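You operate a simulated robot arm through the tools that you are given. There is no shell and no other tool. Be economical: measure what you need, move in short steps, check, and stop when the job is done.

You run a simulated two-armed robot. Do the job below in one go: nothing can be reset, and whatever is moved stays where it is left.

Task
Seal the green-lidded archive tin in the drying jar.
Fine: stand it inside, grease the bare side of the rim, seat the lid, shut the tap and watch all spots of the card turn blue. Set down upright: rim brush. A coat counts when it lies all over at full strength: go over it till it gets no stronger.

It is judged by the outcome, as a careful person would: the job done as asked, and still so three seconds after it is handed in. It fails if anything else is knocked over, pushed out of place, dropped, spilled or broken. Lids that push on must go on centred and level and be pressed home; caps that screw on are set level and turned clockwise until they are tight.

Robot
Two 7-joint arms with two-finger parallel grippers on one trunk, on a base that drives. Base frame: it is fixed to the floor where the robot stands at the start and does not move with it; the origin is under the middle of the robot, x ahead of it, y to its left, z up; the surface under the hand at the start is at about z = 0.8. Units: m, rad, N and s.
The left shoulder is at the start at [0.113, 0.171, 1.177], the right one opposite. With the tool pointing down near the work surface each hand reaches from about 0.34 to 0.88 m from the robot's upright axis, wherever it stands, measured 20 degrees to its own side. Places, roughly: drying jar [0.6, 0.3, 0.8]; drying jar tap [0.5, 0.2, 0.9]; humidity card [0.5, 0.3, 0.9]; jar grease tin [0.5, 0.1, 0.8]; jar rim over the tap [0.5, 0.3, 0.9]; jar rim toward the archive [0.6, 0.4, 0.9]; jar rim toward the cabinet [0.6, 0.2, 0.9]; jar rim toward the wall [0.7, 0.3, 0.9]; mouth of the drying jar [0.6, 0.3, 0.9]; rim brush (3x3x15 cm) [0.5, -0.1, 0.9]; rim brush pot [0.5, -0.1, 0.8]. Payload 4.4 kg a hand.
Tool frame (each hand has its own): the origin (TCP) lies between the finger pads and is the grasp point; the fingertips stand 0.023 m ahead of it; z points along the fingers, y is the line along which they close. Largest opening 0.094 m; finger width 0.038, thickness 0.01; the body of the gripper, 0.054 by 0.096 m, starts 0.039 m behind the TCP.
Orientation is that of the tool frame in the base frame, as a unit quaternion [w, x, y, z]. With the fingers straight down and closing along the base's y, the tool's x points along the base's -x, its y along +y and its z along -z.

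Tools
- The arms move only by the tool move_arm. It takes "left_commands", "right_commands" or both (then of equal length, played together; a hand with none holds still); each is a list of rows, each a list of 7 numbers: the shift along the base's x, y, z in m, then the turn, a rotation vector about the base's x, y, z in rad, then the finger opening in m, from 0 to 0.094. In form: [[tx, ty, tz, ax, ay, az, jaw], ...]. A call has 1 to 10 rows; each row shifts and turns the commanded pose from where the row before left it. A row lasts 0.2 s, in which the tool goes at most 0.05 m and 0.15 rad; a call with a longer step from one row to the next is refused whole, and so is a gripper value outside its range. Where a pose cannot be reached the arm comes as near as it can. A force on the tool above 50 N (or 10 N above the force at the start of the call, whichever is more), or a blocked arm, ends the call early, and 0.2 s more pass. The fingers move at their own pace (about 0.072 m/s each) and stop on an object; they squeeze with about 40 N. The grip force told is the motor's: it shows also when the fingers shut on nothing. Time passes only in rows, and 0.2 s behind the last, so rows that do not move let the fingers close. It gives the time, the measured TCP pose, the force on the tool (base axes), the opening and the grip force at its end, in the units of the frame above (readings bear some noise), with the torque about the TCP (base axes, N m) and any sound that the robot's microphone picked up.
- Cameras (640 x 400 px; columns grow to the right, rows downward): "scene" is now at [0.228, 0.0173, 1.3322]; the picture's right is [0.18, -0.98, 0.00], its down [-0.40, -0.07, -0.91] and it looks along [0.90, 0.17, -0.41] (base axes); focal length 214 px, centre (320, 200). "left" rides on the left gripper at [0.086, -0.016, -0.075] in its tool frame; the picture's right is [0.18, 0.98, 0.00], its down [-0.58, 0.11, -0.81] and it looks along [-0.79, 0.15, 0.59] (tool axes); focal length 243 px, centre (320, 200). "right" rides on the right gripper at [0.087, 0.016, -0.074] in its tool frame; the picture's right is [-0.18, 0.98, 0.00], its down [-0.58, -0.11, -0.81] and it looks along [-0.79, -0.15, 0.59] (tool axes); focal length 243 px, centre (320, 200).
- camera(camera): a new picture of that camera. It takes no simulated time.
- raise_lower(by): slides the trunk up (or, below 0, down) by that many m; the arms and the scene camera ride with it, the base frame stays. It gives what a move gives, with no picture.
- steer(legs): drives the robot by 1 to 6 legs, each [ahead, left, turn to the left] in m, m and rad, along the robot's own axes; the way and the turn of a leg run together, so that a leg with both is an arc; at most 1.5 m and 3.142 rad a leg. The arms and the cameras ride along, it lands a little off, and it stops where it bumps. It gives what a move gives.
- head_to(pan, tilt): turns the head with the scene camera to pan (to the left, within 1.396 rad either way) and tilt (down, from -0.506 to 1.204), counted from straight ahead of the robot. It gives what a move gives.
- point_at(camera, pixels): for up to 12 pixels [column, row] of the newest picture of that camera ("zoom" is the newest enlarged one), the place [x, y, z] in the base frame of the surface seen there, good to about 0.002 m. It takes no simulated time.
- close_up(camera, box): a new picture of the part [left, top, right, bottom] of that camera's present view, enlarged. It takes no simulated time.
- hand_in(): hands the job in; it is judged then, once.

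Go step by step. Measure first, check grasps and placings, and put right what went wrong. The budget is 80 turns and 78 pictures, counting those below and the enlarged ones. Unless the task says otherwise, let go and move clear before handing in, and close with one line.

The tools are called after ">>>" as a command line: name --argument value ..., lists and objects as JSON in quotes. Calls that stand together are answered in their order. move_arm: Moves the arms, as the interface text tells. Its arguments: {"type":"object","properties":{"left_commands":{"type":"array"},"right_commands":{"type":"array"}},"required":[]} The other tools are called the same way: raise_lower (by) slides the trunk up or down; steer (legs) drives the base; head_to (pan, tilt) turns the head that bears the scene camera; camera (camera) takes a picture; point_at (camera, pixels) gives the place of the surface under pixels of a picture; close_up (camera, box) takes an enlarged picture of a part of a camera's view; hand_in () hands the job in.

At the start:

```text
t: 0.0
left_tcp_pos: [0.4209, 0.3126, 1.3648]
left_ee_rot: [0.001, 0.0, 1.0, -0.002]
left_contact_force: [0.2, 0.6, -0.2]
left_moment: [0.04, -0.01, -0.02]
left_opening: 0.0938
left_grasp_force: 0.1
right_tcp_pos: [0.4481, -0.1019, 1.3596]
right_ee_rot: [0.0, 0.001, 1.0, 0.0]
right_contact_force: [1.2, -0.4, -0.2]
right_moment: [-0.01, 0.03, -0.02]
right_opening: 0.0939
right_grasp_force: 0.1
trunk travel left (down, up): [-0.19, 0.199]
robot x, y, heading: [0.004, -0.0012, -0.002]
head pan, tilt: [0.183, 0.424]
```

scene: 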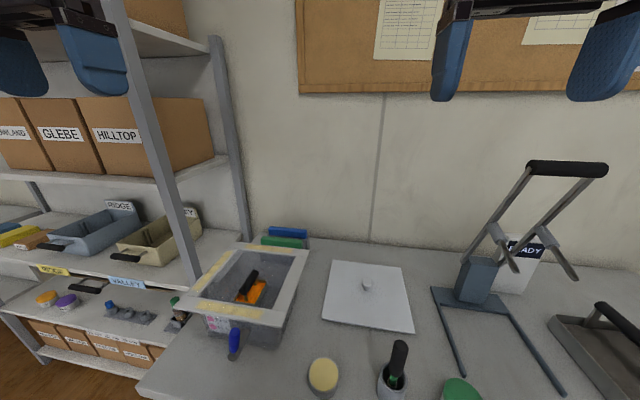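
right: 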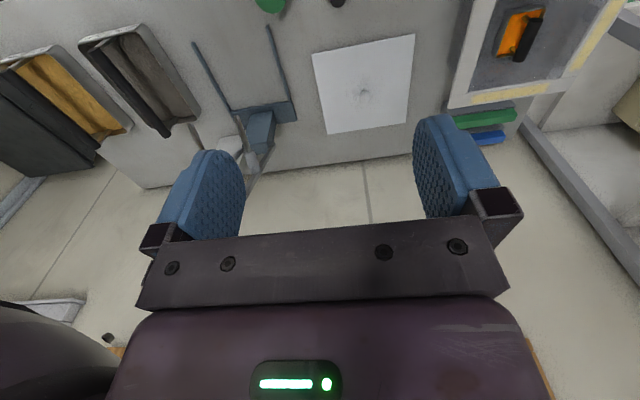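
left: 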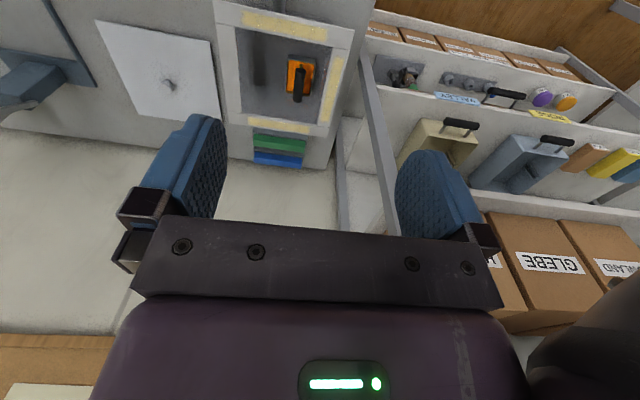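

The scene shows the open jar (about 250,290) with an orange thing already inside, the lid (370,295) and the brush pot (395,375), plus a green disc at (460,390). I'll look closer before moving.

>>> head_to --pan 0.2 --tilt 0.8

>>> camera --camera "scene"

>>> close_up --camera "scene" --box '[160, 80, 340, 260]'

```text
t: 0.8
left_tcp_pos: [0.4209, 0.313, 1.3653]
left_ee_rot: [0.0, 0.0, 1.0, -0.001]
left_contact_force: [1.0, 0.5, -0.1]
left_moment: [-0.02, 0.0, -0.01]
left_opening: 0.0941
left_grasp_force: 0.0
right_tcp_pos: [0.4469, -0.101, 1.3585]
right_ee_rot: [0.001, 0.002, 1.0, 0.0]
right_contact_force: [-1.3, -0.3, -0.5]
right_moment: [0.03, -0.01, 0.01]
right_opening: 0.0938
right_grasp_force: 0.1
trunk travel left (down, up): [-0.19, 0.199]
robot x, y, heading: [0.0032, 0.001, -0.0]
head pan, tilt: [0.201, 0.799]
```

```text
74 pictures are left
```

scene: 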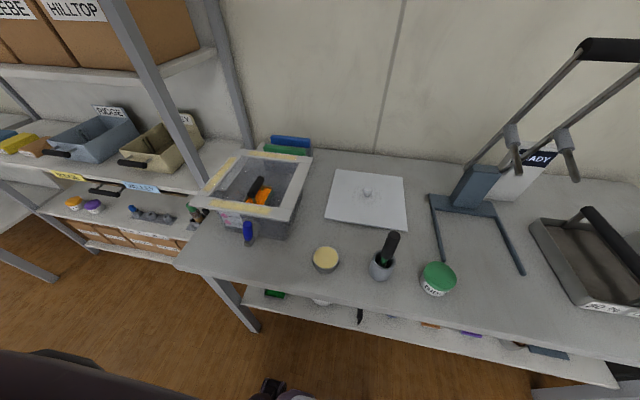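

```text
2.22 times, centred on (250, 170) of scene
```

zoom: 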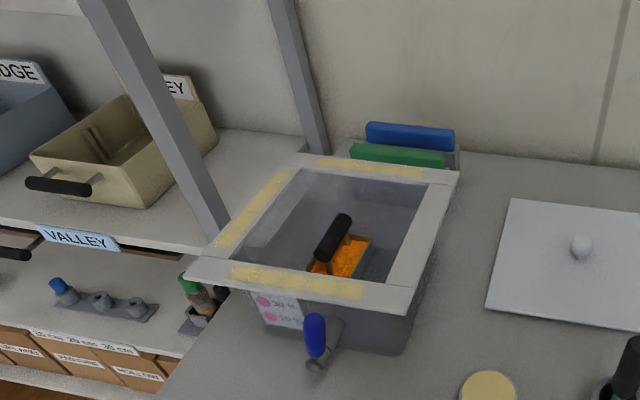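

The rim shows yellow grease on three sides; the right one (toward the cabinet) is bare. I'll zoom on the tins, the tap and card, and the lower shelf.

>>> close_up --camera "scene" --box '[300, 220, 480, 330]'

>>> point_at --camera "zoom" --pixels '[[92, 120], [285, 165], [325, 75], [490, 185], [475, 250], [340, 100]]'

>>> close_up --camera "scene" --box '[200, 140, 320, 260]'

>>> point_at --camera "zoom" --pixels '[[20, 200], [375, 275], [480, 60], [200, 55], [425, 170], [215, 310], [220, 350], [235, 170], [280, 200], [380, 230]]'

>>> close_up --camera "scene" --box '[230, 270, 630, 390]'

```text
3.56 times, centred on (390, 275) of scene
```

zoom: 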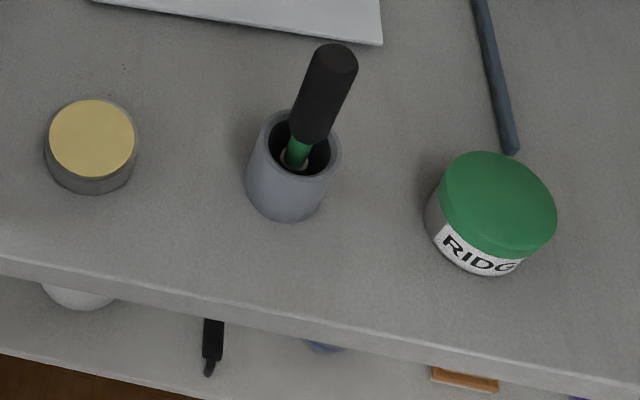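

```text
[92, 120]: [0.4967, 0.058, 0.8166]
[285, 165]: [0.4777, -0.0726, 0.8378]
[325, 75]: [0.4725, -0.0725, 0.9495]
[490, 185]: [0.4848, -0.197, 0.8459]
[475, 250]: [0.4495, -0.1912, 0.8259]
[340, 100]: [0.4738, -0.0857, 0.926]
```

```text
3.33 times, centred on (260, 200) of scene
```

zoom: 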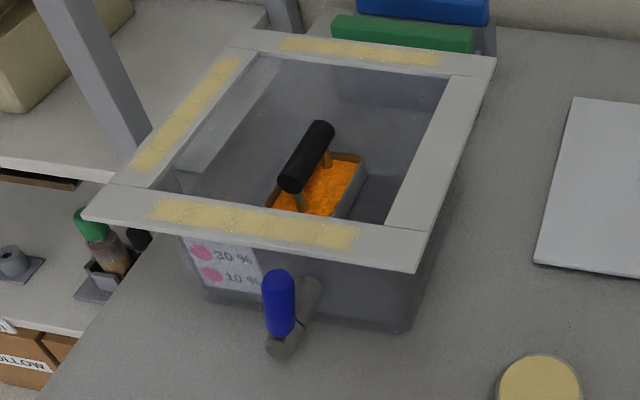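

```text
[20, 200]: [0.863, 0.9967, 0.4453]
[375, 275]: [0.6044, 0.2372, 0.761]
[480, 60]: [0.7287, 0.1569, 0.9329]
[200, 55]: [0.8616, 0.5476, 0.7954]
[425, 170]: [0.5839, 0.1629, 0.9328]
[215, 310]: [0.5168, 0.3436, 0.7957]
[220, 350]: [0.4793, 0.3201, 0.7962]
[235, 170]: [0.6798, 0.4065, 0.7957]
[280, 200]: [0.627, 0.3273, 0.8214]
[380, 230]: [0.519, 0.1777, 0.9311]
```

```text
1.60 times, centred on (430, 330) of scene
```

zoom: 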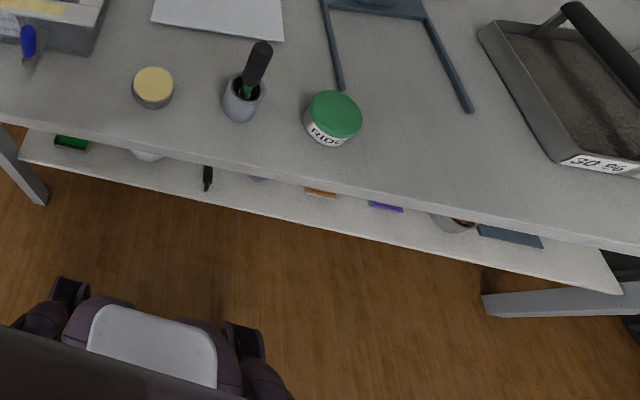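

The green tin (490,185 in the zoom) reads RIDG… and stands at about [0.482,-0.197]. Next I'll measure the jar rim, its inside and the tap, and look from the left wrist camera.

>>> close_up --camera "scene" --box '[215, 190, 295, 250]'

>>> point_at --camera "zoom" --pixels '[[255, 240], [262, 300], [255, 355], [285, 380], [320, 320], [270, 410], [60, 190], [150, 230], [380, 230]]'

>>> close_up --camera "scene" --box '[190, 140, 430, 290]'

>>> point_at --camera "zoom" --pixels '[[44, 155], [225, 200], [318, 45], [140, 25], [82, 140], [218, 167], [283, 52], [161, 37], [480, 143], [375, 85], [565, 95], [362, 210]]'

>>> camera --camera "left"

```text
6.67 times, centred on (255, 220) of scene
```

zoom: 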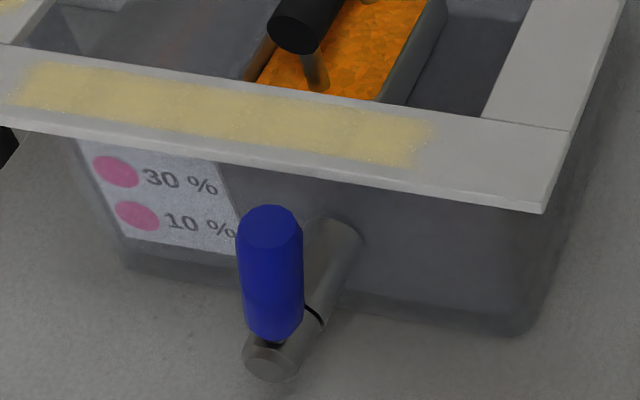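

```text
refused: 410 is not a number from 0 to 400
```

```text
2.67 times, centred on (310, 215) of scene
```

zoom: 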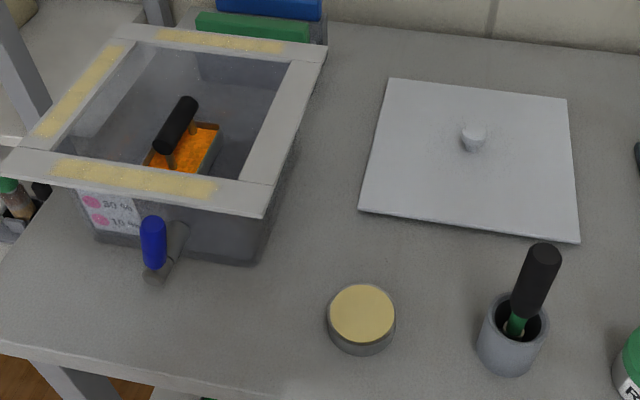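

```text
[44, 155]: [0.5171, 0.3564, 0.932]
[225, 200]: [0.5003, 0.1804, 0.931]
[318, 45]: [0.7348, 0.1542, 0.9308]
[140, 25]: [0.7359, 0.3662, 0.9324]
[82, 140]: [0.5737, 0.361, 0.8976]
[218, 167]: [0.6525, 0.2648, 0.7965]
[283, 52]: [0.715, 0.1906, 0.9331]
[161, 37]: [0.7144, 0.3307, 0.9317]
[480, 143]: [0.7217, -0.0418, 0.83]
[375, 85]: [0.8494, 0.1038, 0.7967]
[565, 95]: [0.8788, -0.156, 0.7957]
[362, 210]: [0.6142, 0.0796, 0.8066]
```

```text
67 pictures are left
```

left: 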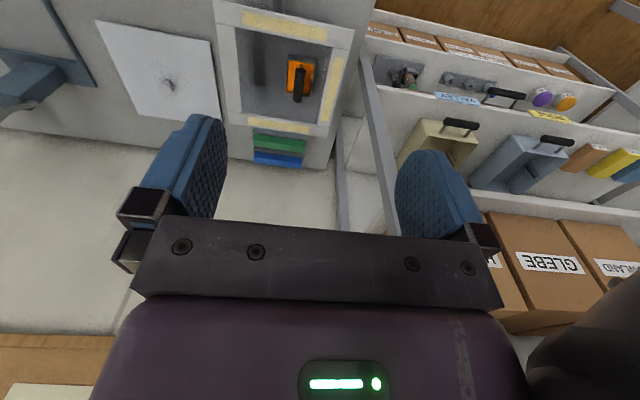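

>>> close_up --camera "left" --box '[200, 0, 360, 170]'

>>> point_at --camera "zoom" --pixels '[[280, 65], [285, 350], [395, 150], [380, 225], [285, 250], [145, 115], [115, 300], [190, 290], [350, 100], [330, 60], [175, 110], [430, 150]]'

>>> close_up --camera "scene" --box '[215, 190, 295, 250]'

>>> point_at --camera "zoom" --pixels '[[268, 220], [270, 300], [272, 340], [270, 362], [300, 345], [340, 250], [315, 310], [115, 172], [138, 216], [540, 200], [20, 110]]'

```text
2.35 times, centred on (280, 85) of left
```

zoom: 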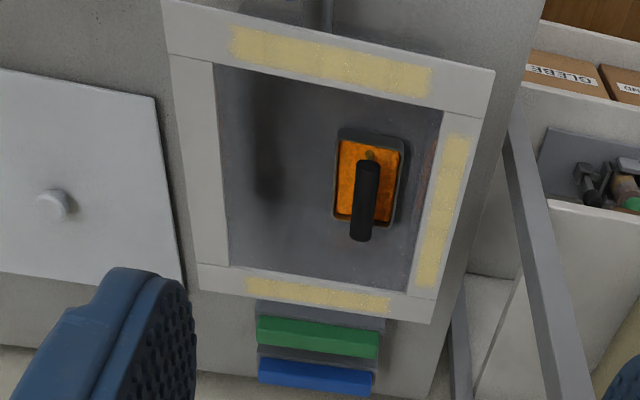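

```text
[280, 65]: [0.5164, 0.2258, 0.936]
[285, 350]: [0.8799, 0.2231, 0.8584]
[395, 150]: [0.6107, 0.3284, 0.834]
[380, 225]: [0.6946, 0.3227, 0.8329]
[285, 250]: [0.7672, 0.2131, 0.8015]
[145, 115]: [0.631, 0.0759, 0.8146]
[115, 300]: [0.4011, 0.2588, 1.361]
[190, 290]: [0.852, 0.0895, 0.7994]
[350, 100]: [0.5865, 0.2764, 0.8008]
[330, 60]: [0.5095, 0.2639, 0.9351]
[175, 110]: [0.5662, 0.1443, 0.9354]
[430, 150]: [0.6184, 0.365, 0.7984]
```

```text
6.67 times, centred on (255, 220) of scene
```

zoom: 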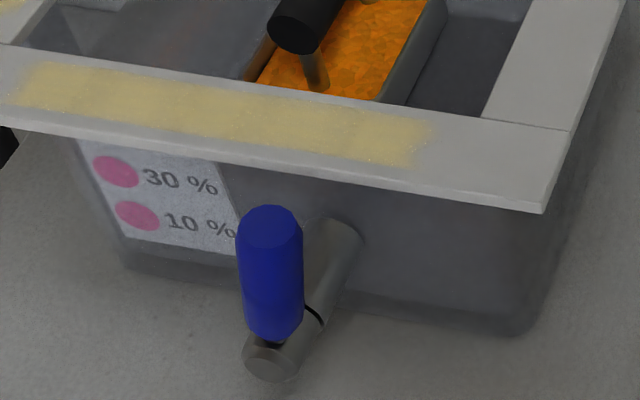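

```text
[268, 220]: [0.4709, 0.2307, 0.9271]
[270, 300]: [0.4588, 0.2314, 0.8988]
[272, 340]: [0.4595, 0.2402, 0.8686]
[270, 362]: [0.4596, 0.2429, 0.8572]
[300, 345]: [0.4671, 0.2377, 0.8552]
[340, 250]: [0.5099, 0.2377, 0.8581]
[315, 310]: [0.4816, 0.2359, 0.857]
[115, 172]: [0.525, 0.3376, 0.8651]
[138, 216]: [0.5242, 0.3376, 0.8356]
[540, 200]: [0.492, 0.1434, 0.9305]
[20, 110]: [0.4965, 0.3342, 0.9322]
```

The tray of orange desiccant takes the left half of the jar, so the tin goes in the right half. Now I'll measure the tin, brush and lid accurately.

>>> close_up --camera "scene" --box '[355, 220, 475, 310]'

>>> point_at --camera "zoom" --pixels '[[345, 288], [532, 310], [450, 230], [425, 345], [450, 280], [335, 320], [500, 375], [430, 400], [80, 190], [200, 190], [205, 75], [185, 140]]'

>>> camera --camera "right"

>>> point_at --camera "right" --pixels '[[414, 36], [407, 125], [328, 133], [314, 54], [364, 92], [450, 100], [553, 89], [475, 100]]'

```text
4.44 times, centred on (415, 265) of scene
```

zoom: 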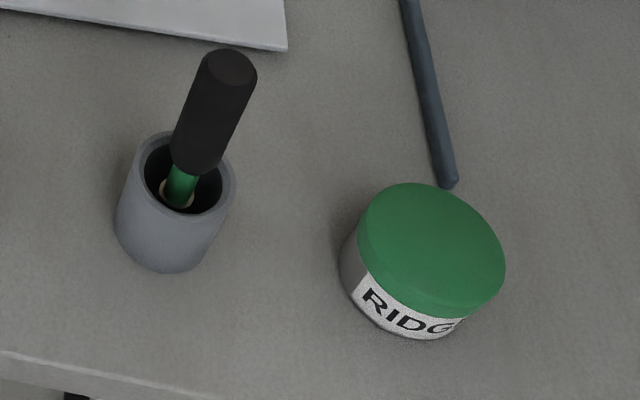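

```text
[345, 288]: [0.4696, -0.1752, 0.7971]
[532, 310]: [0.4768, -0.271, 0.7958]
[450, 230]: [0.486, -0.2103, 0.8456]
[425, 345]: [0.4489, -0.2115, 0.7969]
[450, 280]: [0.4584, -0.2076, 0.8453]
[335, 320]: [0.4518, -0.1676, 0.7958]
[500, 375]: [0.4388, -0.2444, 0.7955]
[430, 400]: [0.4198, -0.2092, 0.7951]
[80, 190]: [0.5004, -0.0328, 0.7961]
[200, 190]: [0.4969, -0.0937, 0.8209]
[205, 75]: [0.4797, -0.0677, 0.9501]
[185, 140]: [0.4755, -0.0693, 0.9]
```

```text
63 pictures are left
```

right: 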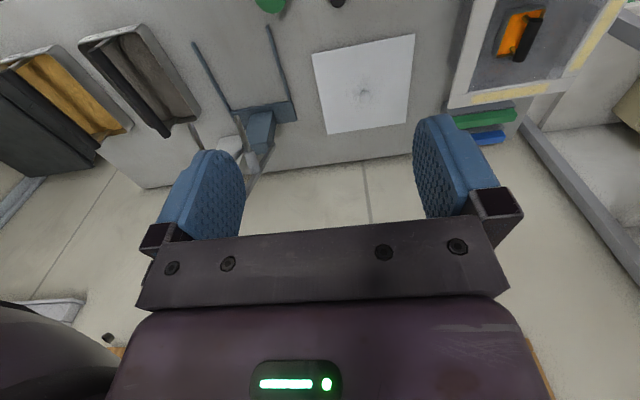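

```text
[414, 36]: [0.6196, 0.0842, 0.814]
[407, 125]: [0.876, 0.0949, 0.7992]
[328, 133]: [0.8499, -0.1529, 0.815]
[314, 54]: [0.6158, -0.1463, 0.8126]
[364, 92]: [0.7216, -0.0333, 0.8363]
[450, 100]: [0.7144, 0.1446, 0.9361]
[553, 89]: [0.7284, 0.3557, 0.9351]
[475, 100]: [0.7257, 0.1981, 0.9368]
```

>>> close_up --camera "scene" --box '[355, 220, 475, 310]'

>>> point_at --camera "zoom" --pixels '[[364, 235], [500, 252], [430, 187], [430, 303], [370, 210], [490, 285], [232, 70], [228, 85], [230, 52], [186, 165], [140, 150], [228, 180]]'

```text
4.44 times, centred on (415, 265) of scene
```

zoom: 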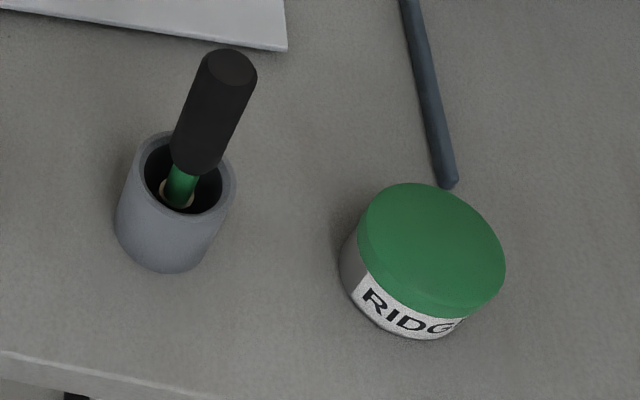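

```text
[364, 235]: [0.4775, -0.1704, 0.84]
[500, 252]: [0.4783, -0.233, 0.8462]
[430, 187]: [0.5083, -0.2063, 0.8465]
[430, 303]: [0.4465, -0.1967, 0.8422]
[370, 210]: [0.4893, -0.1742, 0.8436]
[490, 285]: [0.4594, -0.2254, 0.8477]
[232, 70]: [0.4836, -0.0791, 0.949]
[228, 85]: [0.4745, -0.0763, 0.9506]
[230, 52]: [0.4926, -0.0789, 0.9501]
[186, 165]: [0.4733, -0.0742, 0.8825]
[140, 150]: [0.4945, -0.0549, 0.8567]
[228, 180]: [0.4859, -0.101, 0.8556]
```

Tin: centre about [0.478,-0.2015], 64 mm across, top 0.846. I'll lower the open right hand over it, fingers closing along y.

>>> move_arm --right_commands '[[0.004, -0.0125, -0.047, 0, 0, 0, 0.094], [0.004, -0.0125, -0.047, 0, 0, 0, 0.094], [0.004, -0.0125, -0.047, 0, 0, 0, 0.094], [0.004, -0.0125, -0.047, 0, 0, 0, 0.094], [0.004, -0.0125, -0.047, 0, 0, 0, 0.094], [0.004, -0.0125, -0.047, 0, 0, 0, 0.094], [0.004, -0.0125, -0.047, 0, 0, 0, 0.094], [0.003, -0.0125, -0.047, 0, 0, 0, 0.094], [0, 0, -0.045, 0, 0, 0, 0.094], [0, 0, 0, 0, 0, 0, 0.094]]'

>>> camera --camera "right"

```text
t: 3.0
left_tcp_pos: [0.421, 0.3138, 1.3655]
left_ee_rot: [0.001, 0.0, 1.0, -0.002]
left_contact_force: [-0.2, 0.2, 1.3]
left_moment: [0.01, -0.05, -0.01]
left_opening: 0.0939
left_grasp_force: 0.1
right_tcp_pos: [0.4793, -0.2019, 0.9398]
right_ee_rot: [0.001, 0.001, 1.0, 0.0]
right_contact_force: [-0.6, -0.3, -0.6]
right_moment: [0.0, -0.02, 0.04]
right_opening: 0.0938
right_grasp_force: 0.0
trunk travel left (down, up): [-0.19, 0.199]
robot x, y, heading: [-0.0012, -0.0009, 0.001]
head pan, tilt: [0.201, 0.799]
```

```text
61 pictures are left
```

right: 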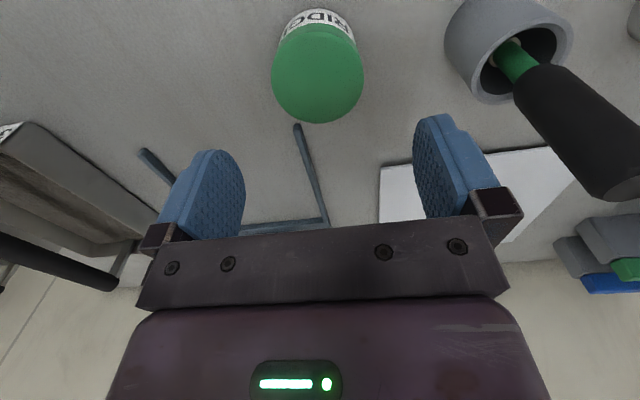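

The hand is centred above the tin (picture centre 318,75) at z 0.94. Descend to 0.825 and close.

>>> move_arm --right_commands '[[0, 0, -0.04, 0, 0, 0, 0.094], [0, 0, -0.04, 0, 0, 0, 0.094], [0, 0, -0.034, 0, 0, 0, 0.094], [0, 0, 0, 0, 0, 0, 0.094], [0, 0, 0, 0, 0, 0, 0.055], [0, 0, 0, 0, 0, 0, 0.055], [0, 0, 0, 0, 0, 0, 0.055]]'

```text
t: 4.7
left_tcp_pos: [0.4215, 0.3134, 1.3645]
left_ee_rot: [0.0, 0.0, 1.0, -0.002]
left_contact_force: [-0.2, -0.3, 0.5]
left_moment: [0.02, -0.03, -0.03]
left_opening: 0.094
left_grasp_force: 0.0
right_tcp_pos: [0.4781, -0.2028, 0.8254]
right_ee_rot: [0.0, 0.001, 1.0, 0.0]
right_contact_force: [0.1, -0.3, 0.6]
right_moment: [-0.07, -0.05, -0.06]
right_opening: 0.063
right_grasp_force: 40.1
trunk travel left (down, up): [-0.19, 0.199]
robot x, y, heading: [-0.0028, 0.0002, 0.005]
head pan, tilt: [0.201, 0.799]
```

Gripped at 0.063 m. Lift, moving the left hand aside to clear the way at the same time.

>>> move_arm --right_commands '[[0, 0, 0.03, 0, 0, 0, 0.055], [0, 0, 0.045, 0, 0, 0, 0.055], [0, 0, 0.045, 0, 0, 0, 0.055], [0, 0, 0.045, 0, 0, 0, 0.055], [0, 0, 0.045, 0, 0, -0.14, 0.055], [0, 0, 0.045, 0, 0, -0.14, 0.055], [0.01, 0.04, 0, 0, 0, -0.14, 0.055], [0.01, 0.04, 0, 0, 0, -0.14, 0.055], [0.01, 0.04, 0, 0, 0, -0.14, 0.055], [0.01, 0.04, 0, 0, 0, -0.14, 0.055]]' --left_commands '[[-0.01, 0.03, 0, 0, 0, 0, 0.094], [-0.01, 0.03, 0, 0, 0, 0, 0.094], [-0.01, 0.03, 0, 0, 0, 0, 0.094], [-0.01, 0.03, 0, 0, 0, 0, 0.094], [-0.01, 0.02, 0, 0, 0, 0, 0.094], [-0.01, 0.01, 0, 0, 0, 0, 0.094], [-0.01, 0, 0, 0, 0, 0, 0.094], [-0.01, 0, 0, 0, 0, 0, 0.094], [0, 0, 0, 0, 0, 0, 0.094], [0, 0, 0, 0, 0, 0, 0.094]]'

>>> camera --camera "scene"

```text
t: 6.8
left_tcp_pos: [0.4053, 0.4095, 1.3198]
left_ee_rot: [0.001, -0.001, 1.0, -0.004]
left_contact_force: [-0.6, -0.1, -0.4]
left_moment: [0.02, 0.01, 0.01]
left_opening: 0.0935
left_grasp_force: 0.1
left hand out of reach, approached as far as the arm can: row 2, 3, 4, 5, 6, 7, 8
right_tcp_pos: [0.5193, -0.0394, 1.0798]
right_ee_rot: [0.0, 0.409, 0.912, 0.0]
right_contact_force: [0.0, 0.3, -1.2]
right_moment: [-0.03, -0.01, 0.07]
right_opening: 0.0634
right_grasp_force: 40.0
trunk travel left (down, up): [-0.19, 0.199]
robot x, y, heading: [0.0004, 0.001, 0.001]
head pan, tilt: [0.201, 0.799]
```

```text
60 pictures are left
```

scene: 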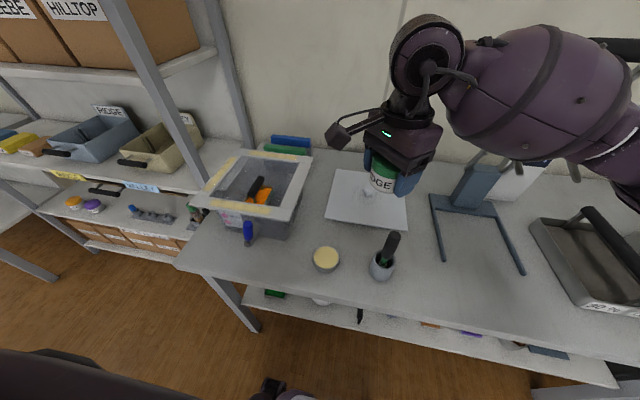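

The wrist camera on its stalk (345,135) is a real body, so the present diagonal yaw suits dropping into the jar. I need exact inner bounds and the tray edge before choosing the spot.

>>> close_up --camera "scene" --box '[195, 145, 325, 225]'

>>> point_at --camera "zoom" --pixels '[[350, 322], [505, 85], [198, 65], [52, 245], [373, 300], [480, 90], [240, 55], [90, 215], [380, 250], [330, 240], [400, 220], [290, 180]]'

>>> camera --camera "right"

```text
4.92 times, centred on (260, 185) of scene
```

zoom: 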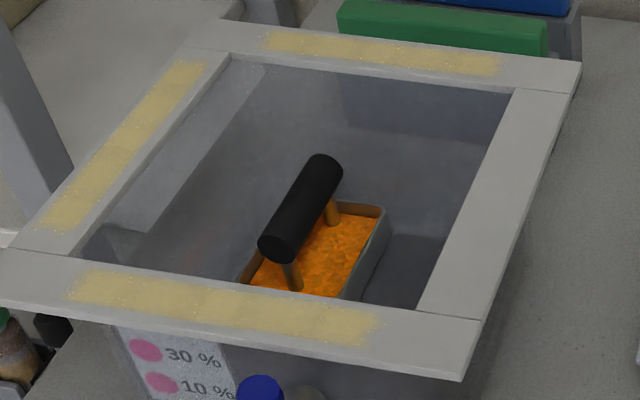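

```text
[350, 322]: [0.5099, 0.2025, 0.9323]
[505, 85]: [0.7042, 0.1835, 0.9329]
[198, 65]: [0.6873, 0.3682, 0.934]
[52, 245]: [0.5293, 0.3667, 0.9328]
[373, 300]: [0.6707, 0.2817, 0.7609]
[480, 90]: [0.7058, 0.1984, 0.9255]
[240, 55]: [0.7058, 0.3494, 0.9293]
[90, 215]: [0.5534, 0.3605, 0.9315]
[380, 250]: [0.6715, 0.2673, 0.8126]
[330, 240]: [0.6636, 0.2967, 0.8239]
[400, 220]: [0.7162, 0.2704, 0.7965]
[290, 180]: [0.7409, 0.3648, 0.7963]
```

```text
58 pictures are left
```

right: 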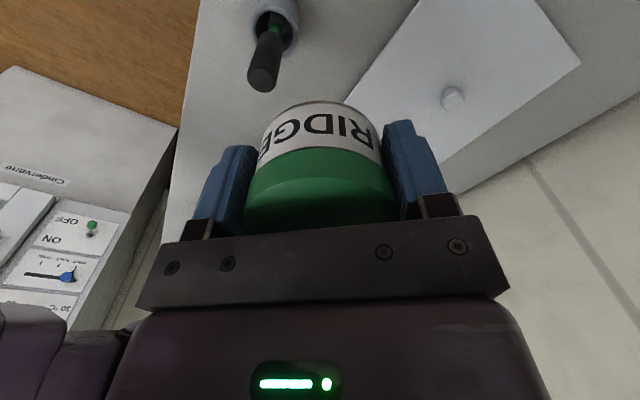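

Tray's right wall seems near y 0.267, leaving only ~75 mm on the right side. I'll check with the left wrist camera, which looks from above.

>>> camera --camera "left"

```text
57 pictures are left
```

left: 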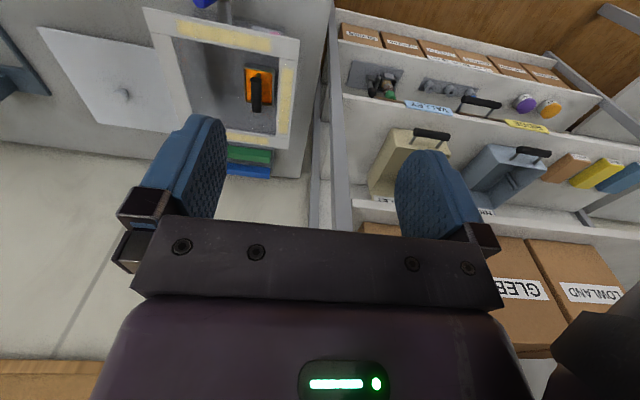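

>>> close_up --camera "left" --box '[130, 0, 310, 160]'

>>> point_at --camera "zoom" --pixels '[[280, 250], [290, 180], [320, 210], [330, 270], [345, 190], [345, 260], [300, 160], [270, 260], [200, 250], [250, 330], [150, 100], [220, 310]]'

```text
2.50 times, centred on (220, 80) of left
```

zoom: 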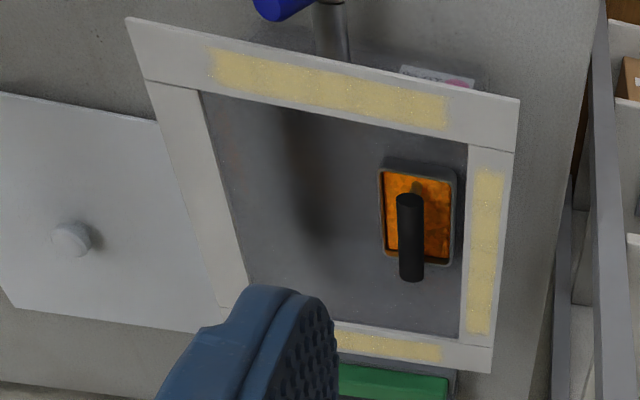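

```text
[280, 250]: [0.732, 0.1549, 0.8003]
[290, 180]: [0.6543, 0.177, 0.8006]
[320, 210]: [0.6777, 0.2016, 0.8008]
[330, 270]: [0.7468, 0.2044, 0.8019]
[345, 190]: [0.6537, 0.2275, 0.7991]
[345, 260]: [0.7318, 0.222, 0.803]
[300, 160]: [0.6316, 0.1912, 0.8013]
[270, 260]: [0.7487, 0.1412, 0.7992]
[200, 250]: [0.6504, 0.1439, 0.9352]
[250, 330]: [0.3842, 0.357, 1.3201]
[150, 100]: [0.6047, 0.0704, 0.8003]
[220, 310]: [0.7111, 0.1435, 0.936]
```

>>> point_at --camera "zoom" --pixels '[[381, 172], [453, 183], [450, 263], [386, 253], [382, 210], [376, 215], [405, 185], [410, 270], [140, 30], [512, 108], [488, 366], [208, 100]]'

>>> point_at --camera "left" --pixels '[[175, 39], [277, 58], [270, 132], [181, 64], [186, 84], [276, 90]]'

```text
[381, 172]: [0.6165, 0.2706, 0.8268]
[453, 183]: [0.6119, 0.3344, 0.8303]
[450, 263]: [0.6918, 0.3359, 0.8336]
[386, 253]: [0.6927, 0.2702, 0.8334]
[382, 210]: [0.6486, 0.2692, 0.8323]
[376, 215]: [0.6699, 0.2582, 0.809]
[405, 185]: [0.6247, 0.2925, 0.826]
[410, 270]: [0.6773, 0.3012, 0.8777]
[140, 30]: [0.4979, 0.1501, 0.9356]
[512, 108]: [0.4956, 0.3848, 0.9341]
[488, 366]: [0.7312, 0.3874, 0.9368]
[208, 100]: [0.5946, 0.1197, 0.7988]
```

```text
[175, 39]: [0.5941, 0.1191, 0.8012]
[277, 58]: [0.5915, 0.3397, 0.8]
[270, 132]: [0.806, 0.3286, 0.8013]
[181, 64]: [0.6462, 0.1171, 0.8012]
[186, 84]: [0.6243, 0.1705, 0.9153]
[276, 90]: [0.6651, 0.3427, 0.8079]
```

Jar outer about x 0.493–0.735, y 0.146–0.387; tray x 0.615–0.695, y 0.269–0.336. I'll set the tin at about [0.59, 0.235] with the fingers closing along x, and hover there first.

>>> move_arm --right_commands '[[0.012, 0.045, 0, 0, 0, -0.146, 0.055], [0.012, 0.045, 0, 0, 0, -0.146, 0.055], [0.012, 0.045, 0, 0, 0, -0.146, 0.055], [0.012, 0.045, 0, 0, 0, -0.146, 0.055], [0.012, 0.045, 0, 0, 0, -0.147, 0.055], [0.011, 0.045, 0, 0, 0, 0, 0.055], [0, 0.004, 0, 0, 0, 0, 0.055], [0, 0, 0, 0, 0, 0, 0.055]]'

>>> camera --camera "right"

>>> camera --camera "scene"

```text
t: 8.7
left_tcp_pos: [0.4034, 0.4088, 1.3201]
left_ee_rot: [0.001, 0.0, 1.0, -0.003]
left_contact_force: [0.8, 1.1, -0.2]
left_moment: [-0.05, 0.0, 0.01]
left_opening: 0.0939
left_grasp_force: 0.0
right_tcp_pos: [0.5898, 0.2337, 1.0796]
right_ee_rot: [0.001, 0.708, 0.706, 0.0]
right_contact_force: [-0.4, -0.1, -2.6]
right_moment: [-0.02, -0.01, -0.01]
right_opening: 0.063
right_grasp_force: 40.1
trunk travel left (down, up): [-0.19, 0.199]
robot x, y, heading: [0.0015, -0.0027, 0.002]
head pan, tilt: [0.201, 0.799]
```

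```text
55 pictures are left
```

right: 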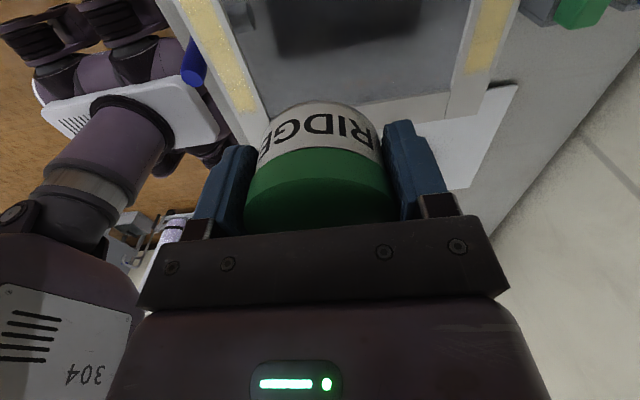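

```text
54 pictures are left
```

scene: 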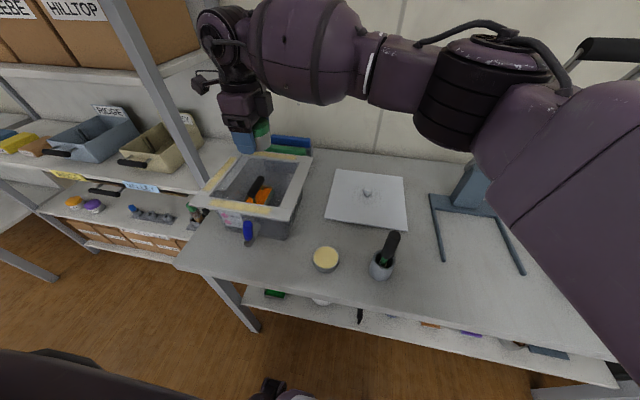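

Aligned over the right-front part of the jar. Lower to TCP 0.90 and check.

>>> move_arm --right_commands '[[0, 0.001, -0.04, 0, 0, 0, 0.055], [0, 0, -0.04, 0, 0, 0, 0.055], [0, 0, -0.03, 0, 0, 0, 0.055], [0, 0, -0.03, 0, 0, 0, 0.055], [0, 0, -0.03, 0, 0, 0, 0.055], [0, 0, 0, 0, 0, 0, 0.055]]'

>>> close_up --camera "scene" --box '[170, 120, 330, 250]'

>>> close_up --camera "left" --box '[130, 0, 310, 160]'

```text
t: 10.1
left_tcp_pos: [0.4038, 0.4092, 1.3196]
left_ee_rot: [0.0, 0.0, 1.0, -0.003]
left_contact_force: [0.3, 0.2, 0.0]
left_moment: [0.01, 0.03, -0.02]
left_opening: 0.0939
left_grasp_force: 0.2
right_tcp_pos: [0.5902, 0.2351, 0.9109]
right_ee_rot: [0.001, 0.707, 0.707, 0.001]
right_contact_force: [0.7, 0.2, -2.0]
right_moment: [0.02, -0.04, 0.01]
right_opening: 0.0632
right_grasp_force: 39.7
trunk travel left (down, up): [-0.19, 0.199]
robot x, y, heading: [0.0026, -0.001, -0.001]
head pan, tilt: [0.201, 0.799]
```

```text
3.08 times, centred on (250, 185) of scene
```

zoom: 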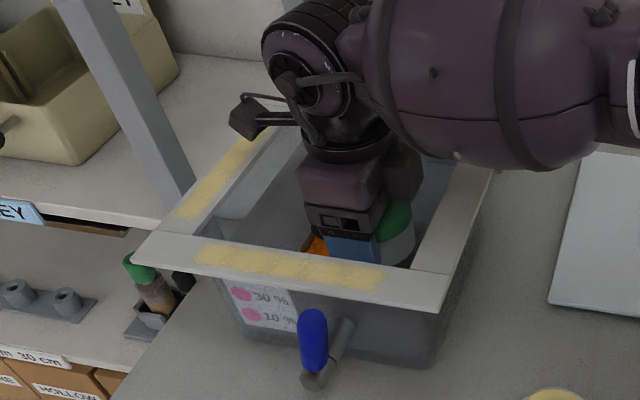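

```text
2.50 times, centred on (220, 80) of left
```

zoom: 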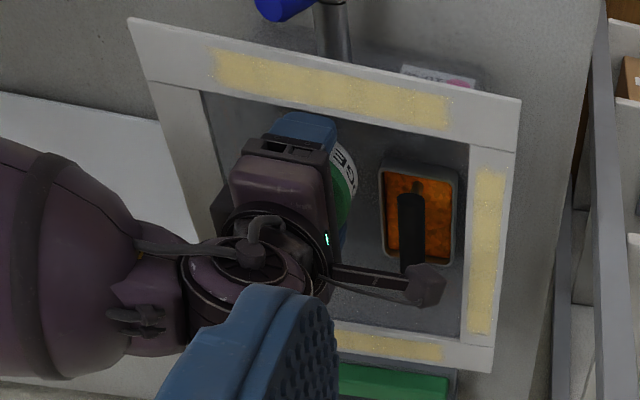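

>>> close_up --camera "scene" --box '[170, 120, 330, 250]'

>>> point_at --camera "zoom" --pixels '[[480, 165], [540, 165], [430, 150], [600, 110], [400, 190], [250, 125], [340, 150], [345, 185]]'

```text
3.08 times, centred on (250, 185) of scene
```

zoom: 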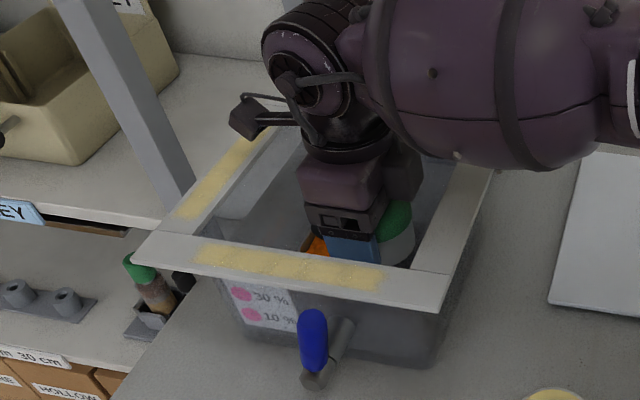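

```text
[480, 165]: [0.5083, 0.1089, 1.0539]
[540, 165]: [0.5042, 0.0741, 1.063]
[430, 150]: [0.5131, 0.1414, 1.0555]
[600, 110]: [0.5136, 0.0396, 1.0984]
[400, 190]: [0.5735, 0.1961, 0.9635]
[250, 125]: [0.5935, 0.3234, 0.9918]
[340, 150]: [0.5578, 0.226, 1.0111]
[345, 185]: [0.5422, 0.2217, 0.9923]
```

>>> point_at --camera "zoom" --pixels '[[410, 170], [418, 185], [421, 165], [405, 200], [395, 205], [412, 195], [430, 240], [380, 240], [355, 250], [310, 245], [445, 215], [385, 280]]'

```text
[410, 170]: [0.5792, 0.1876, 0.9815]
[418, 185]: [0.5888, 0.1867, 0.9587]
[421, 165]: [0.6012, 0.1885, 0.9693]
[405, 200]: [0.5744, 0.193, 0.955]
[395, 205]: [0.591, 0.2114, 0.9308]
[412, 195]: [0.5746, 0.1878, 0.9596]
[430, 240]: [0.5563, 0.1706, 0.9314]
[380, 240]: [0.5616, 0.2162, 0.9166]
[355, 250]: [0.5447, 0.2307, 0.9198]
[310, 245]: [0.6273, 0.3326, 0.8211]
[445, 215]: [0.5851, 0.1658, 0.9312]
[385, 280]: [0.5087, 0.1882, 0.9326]
```

The hand has a bump 48 mm toward −y and its camera 88 mm toward +y, too tight across the opening. Turning it another −45° puts the camera along the jar's diagonal; I'll raise and turn.

>>> move_arm --right_commands '[[0, 0, 0.045, 0, 0, 0, 0.055], [0, 0, 0.045, 0, 0, 0, 0.055], [0, 0, 0, 0, 0, -0.131, 0.055], [0, 0, 0, 0, 0, -0.131, 0.055], [0, 0, 0, 0, 0, -0.131, 0.055], [-0.001, 0.003, 0, 0, 0, -0.131, 0.055], [-0.001, 0.003, 0, 0, 0, -0.131, 0.055], [-0.001, 0.002, 0, 0, 0, -0.131, 0.055], [0, 0, 0, 0, 0, 0, 0.055]]'

>>> close_up --camera "left" --box '[130, 0, 310, 160]'

```text
t: 12.1
left_tcp_pos: [0.4039, 0.409, 1.3187]
left_ee_rot: [0.001, 0.0, 1.0, -0.004]
left_contact_force: [-0.3, 0.7, -0.5]
left_moment: [-0.05, -0.01, 0.04]
left_opening: 0.0941
left_grasp_force: 0.0
right_tcp_pos: [0.5881, 0.2433, 0.999]
right_ee_rot: [0.0, 0.925, 0.38, 0.0]
right_contact_force: [-0.1, -0.2, -1.1]
right_moment: [0.02, 0.0, -0.01]
right_opening: 0.0631
right_grasp_force: 40.0
trunk travel left (down, up): [-0.19, 0.199]
robot x, y, heading: [0.002, -0.0019, -0.001]
head pan, tilt: [0.201, 0.799]
```

```text
2.50 times, centred on (220, 80) of left
```

zoom: 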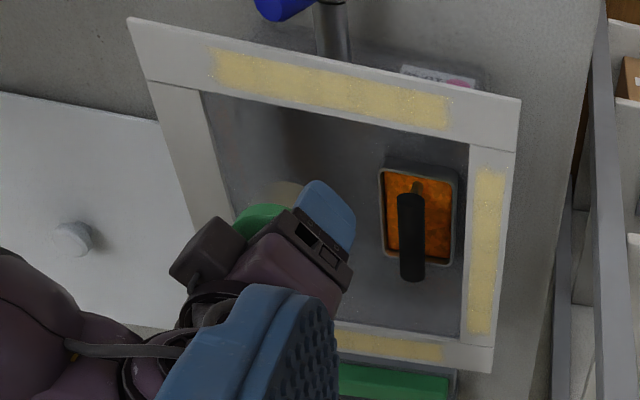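

The turn was reached. Lower in steps with a look on the way.

>>> move_arm --right_commands '[[0, 0, -0.03, 0, 0, 0, 0.055], [0, 0, -0.03, 0, 0, 0, 0.055], [0, 0, -0.02, 0, 0, 0, 0.055], [0, 0, -0.02, 0, 0, 0, 0.055], [0, 0, -0.02, 0, 0, 0, 0.055], [0, 0, 0, 0, 0, 0, 0.055]]'

>>> close_up --camera "scene" --box '[170, 120, 330, 250]'

>>> point_at --camera "zoom" --pixels '[[400, 200], [415, 215], [405, 225], [330, 150], [430, 200], [330, 220]]'

```text
t: 13.4
left_tcp_pos: [0.404, 0.4084, 1.32]
left_ee_rot: [0.001, 0.0, 1.0, -0.004]
left_contact_force: [-0.6, -0.1, 0.3]
left_moment: [0.02, 0.0, 0.0]
left_opening: 0.0937
left_grasp_force: 0.0
right_tcp_pos: [0.5864, 0.2415, 0.8799]
right_ee_rot: [0.0, 0.925, 0.381, 0.0]
right_contact_force: [0.8, -0.6, -1.5]
right_moment: [0.01, 0.01, 0.0]
right_opening: 0.063
right_grasp_force: 40.5
trunk travel left (down, up): [-0.19, 0.199]
robot x, y, heading: [-0.0026, 0.0024, 0.003]
head pan, tilt: [0.201, 0.799]
```

```text
3.08 times, centred on (250, 185) of scene
```

zoom: 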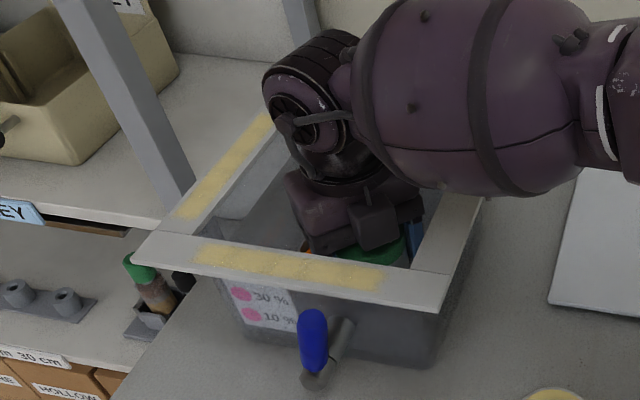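

```text
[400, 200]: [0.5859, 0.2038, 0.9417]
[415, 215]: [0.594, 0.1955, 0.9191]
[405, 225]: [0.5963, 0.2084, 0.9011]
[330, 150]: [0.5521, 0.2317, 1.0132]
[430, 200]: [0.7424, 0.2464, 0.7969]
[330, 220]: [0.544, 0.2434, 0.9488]
```

Clear all round. Lower on to the floor in small steps.

>>> move_arm --right_commands '[[0.001, 0.001, -0.015, 0, 0, 0, 0.055], [0, 0, -0.015, 0, 0, 0, 0.055], [0, 0, -0.01, 0, 0, 0, 0.055], [0, 0, -0.005, 0, 0, 0, 0.055], [0, 0, -0.003, 0, 0, 0, 0.055], [0, 0, 0, 0, 0, 0, 0.055]]'

>>> close_up --camera "scene" --box '[200, 150, 320, 250]'

```text
t: 14.8
left_tcp_pos: [0.4044, 0.4083, 1.32]
left_ee_rot: [0.001, 0.0, 1.0, -0.003]
left_contact_force: [-0.3, -0.3, 0.1]
left_moment: [0.01, -0.01, 0.01]
left_opening: 0.094
left_grasp_force: 0.1
right_tcp_pos: [0.5875, 0.2423, 0.8326]
right_ee_rot: [0.0, 0.925, 0.38, 0.002]
right_contact_force: [1.4, -1.0, 8.0]
right_moment: [-0.15, 0.27, 0.07]
right_opening: 0.0629
right_grasp_force: 40.1
trunk travel left (down, up): [-0.19, 0.199]
robot x, y, heading: [-0.0003, -0.0004, 0.001]
head pan, tilt: [0.201, 0.799]
```

```text
4.00 times, centred on (260, 200) of scene
```

zoom: 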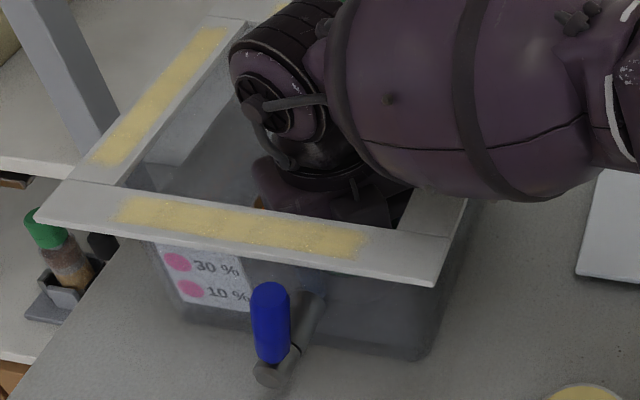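

Upward force of 8 N at TCP 0.8326 fits the tin resting on a ~5 mm thick floor. Open just a little and rise.

>>> move_arm --right_commands '[[0, 0, 0, 0, 0, 0, 0.073], [0, 0, 0, 0, 0, 0, 0.073], [0, 0, 0.01, 0, 0, 0, 0.073], [0, 0, 0.02, 0, 0, 0, 0.073], [0, 0, 0.03, 0, 0, 0, 0.073], [0, 0, 0.04, 0, 0, 0, 0.073], [0, 0, 0.045, 0, 0, 0, 0.073], [0, 0, 0.045, 0, 0, 0, 0.073], [0, 0, 0.045, 0, 0, 0, 0.073]]'

>>> close_up --camera "scene" --box '[195, 145, 325, 250]'

```text
t: 16.9
left_tcp_pos: [0.4027, 0.4081, 1.321]
left_ee_rot: [0.002, -0.001, 1.0, -0.003]
left_contact_force: [-1.2, -0.4, 0.2]
left_moment: [0.01, 0.01, 0.05]
left_opening: 0.0939
left_grasp_force: 0.0
right_tcp_pos: [0.5876, 0.2435, 1.0679]
right_ee_rot: [0.001, 0.924, 0.382, 0.001]
right_contact_force: [-1.3, 0.3, -0.1]
right_moment: [0.02, -0.02, 0.0]
right_opening: 0.0733
right_grasp_force: 0.1
trunk travel left (down, up): [-0.19, 0.199]
robot x, y, heading: [-0.0001, 0.0015, -0.006]
head pan, tilt: [0.201, 0.799]
```

```text
3.81 times, centred on (260, 198) of scene
```

zoom: 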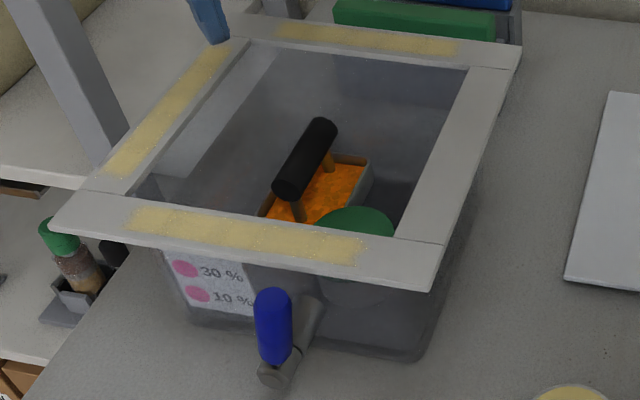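

Tin stands inside, beside the tray. Now to the brush: handle axis about [0.484,-0.077], top 0.95. Move the right hand there while turning it back.

>>> move_arm --right_commands '[[-0.01, -0.032, 0, 0, 0, 0.14, 0.073], [-0.01, -0.032, 0, 0, 0, 0.14, 0.073], [-0.01, -0.032, 0, 0, 0, 0.14, 0.073], [-0.01, -0.032, 0, 0, 0, 0.14, 0.073], [-0.01, -0.032, 0, 0, 0, 0.14, 0.073], [-0.01, -0.032, 0, 0, 0, 0.14, 0.073], [-0.01, -0.032, 0, 0, 0, 0.14, 0.073], [-0.01, -0.032, 0, 0, 0, 0.14, 0.073], [-0.01, -0.032, 0, 0, 0, 0.14, 0.073], [-0.013, -0.032, 0, 0, 0, 0.14, 0.073]]'

>>> move_arm --right_commands '[[0, 0, 0, 0, 0, 0.14, 0.06], [0, 0, 0, 0, 0, 0.14, 0.06], [0, 0, 0, 0, 0, 0.14, 0.06], [0, 0, 0, 0, 0, 0.14, 0.06], [0, 0, 0, 0, 0, 0.14, 0.06], [0, 0, 0, 0, 0, 0.14, 0.06], [0, 0, 0, 0, 0, 0.116, 0.06], [0, 0, 0, 0, 0, 0, 0.06]]'

>>> camera --camera "right"

>>> close_up --camera "scene" --box '[300, 180, 460, 300]'

>>> point_at --camera "right" --pixels '[[320, 60], [320, 80], [320, 40], [300, 60], [340, 60]]'

```text
t: 19.1
left_tcp_pos: [0.4031, 0.4069, 1.3201]
left_ee_rot: [0.001, 0.0, 1.0, -0.003]
left_contact_force: [0.3, 0.2, -0.3]
left_moment: [0.0, 0.01, 0.0]
left_opening: 0.0941
left_grasp_force: 0.1
right_tcp_pos: [0.4836, -0.0776, 1.0669]
right_ee_rot: [0.001, 0.46, 0.888, 0.0]
right_contact_force: [-0.1, 0.0, 0.1]
right_moment: [0.0, 0.01, -0.03]
right_opening: 0.0729
right_grasp_force: 0.0
trunk travel left (down, up): [-0.19, 0.199]
robot x, y, heading: [-0.0015, 0.0019, -0.003]
head pan, tilt: [0.201, 0.799]
```

```text
t: 20.9
left_tcp_pos: [0.4048, 0.4094, 1.319]
left_ee_rot: [0.001, 0.0, 1.0, -0.004]
left_contact_force: [-0.7, 0.3, 0.7]
left_moment: [0.01, 0.01, 0.01]
left_opening: 0.094
left_grasp_force: 0.1
right_tcp_pos: [0.4841, -0.0769, 1.0677]
right_ee_rot: [0.001, 0.001, 1.0, 0.0]
right_contact_force: [0.5, -0.5, 0.1]
right_moment: [-0.03, -0.02, -0.02]
right_opening: 0.06
right_grasp_force: 0.2
trunk travel left (down, up): [-0.19, 0.199]
robot x, y, heading: [-0.0013, -0.0014, 0.0]
head pan, tilt: [0.201, 0.799]
```

```text
46 pictures are left
```

right: 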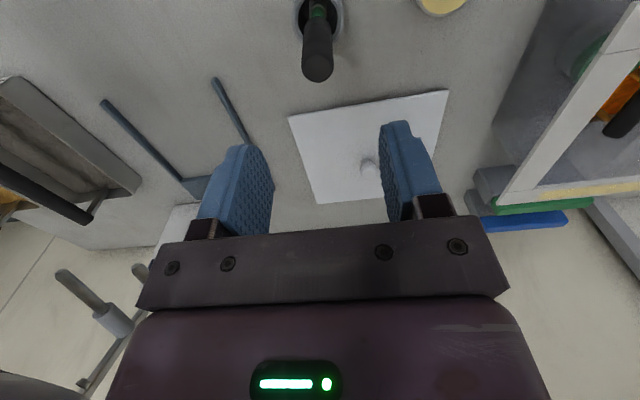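

```text
3.33 times, centred on (380, 240) of scene
```

zoom: 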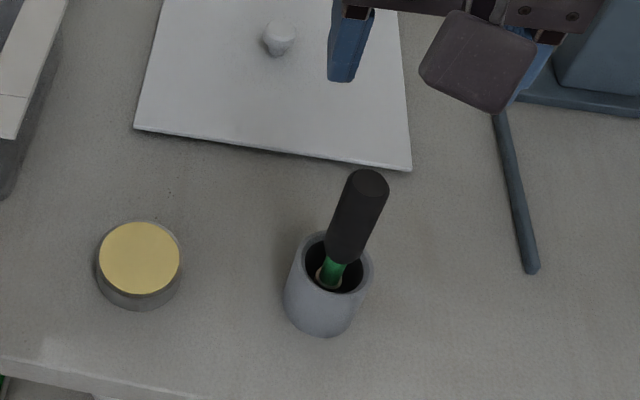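

```text
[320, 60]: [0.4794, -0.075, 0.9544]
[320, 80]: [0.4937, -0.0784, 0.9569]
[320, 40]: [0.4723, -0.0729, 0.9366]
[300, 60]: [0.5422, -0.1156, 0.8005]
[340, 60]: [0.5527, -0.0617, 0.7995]
```

Hand is over the handle. Descend to z 0.925 and grip.

>>> move_arm --right_commands '[[0, 0, -0.045, 0, 0, 0, 0.06], [0, 0, -0.045, 0, 0, 0, 0.06], [0, 0, -0.035, 0, 0, 0, 0.06], [0, 0, -0.017, 0, 0, 0, 0.06], [0, 0, 0, 0, 0, 0, 0.01], [0, 0, 0, 0, 0, 0, 0.01], [0, 0, 0, 0, 0, 0, 0.01]]'

>>> close_up --camera "scene" --box '[300, 180, 460, 300]'

```text
t: 22.4
left_tcp_pos: [0.4046, 0.4086, 1.3195]
left_ee_rot: [0.001, 0.0, 1.0, -0.003]
left_contact_force: [0.4, 0.0, -0.5]
left_moment: [0.01, -0.01, 0.02]
left_opening: 0.0939
left_grasp_force: 0.1
right_tcp_pos: [0.4853, -0.0777, 0.9256]
right_ee_rot: [0.0, 0.002, 1.0, 0.0]
right_contact_force: [-0.1, -0.3, 0.0]
right_moment: [0.0, -0.01, -0.02]
right_opening: 0.0235
right_grasp_force: 40.3
trunk travel left (down, up): [-0.19, 0.199]
robot x, y, heading: [0.0021, 0.0027, -0.001]
head pan, tilt: [0.201, 0.799]
```

```text
3.33 times, centred on (380, 240) of scene
```

zoom: 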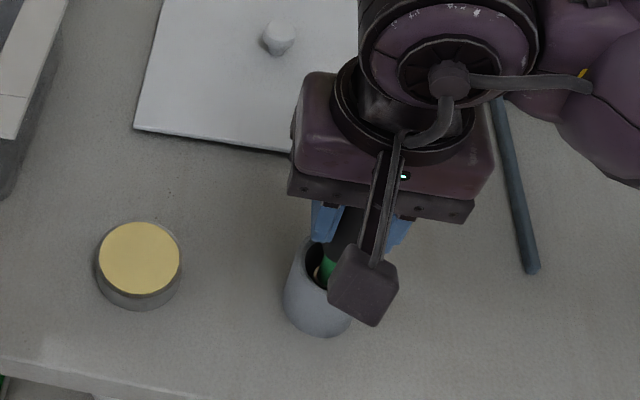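

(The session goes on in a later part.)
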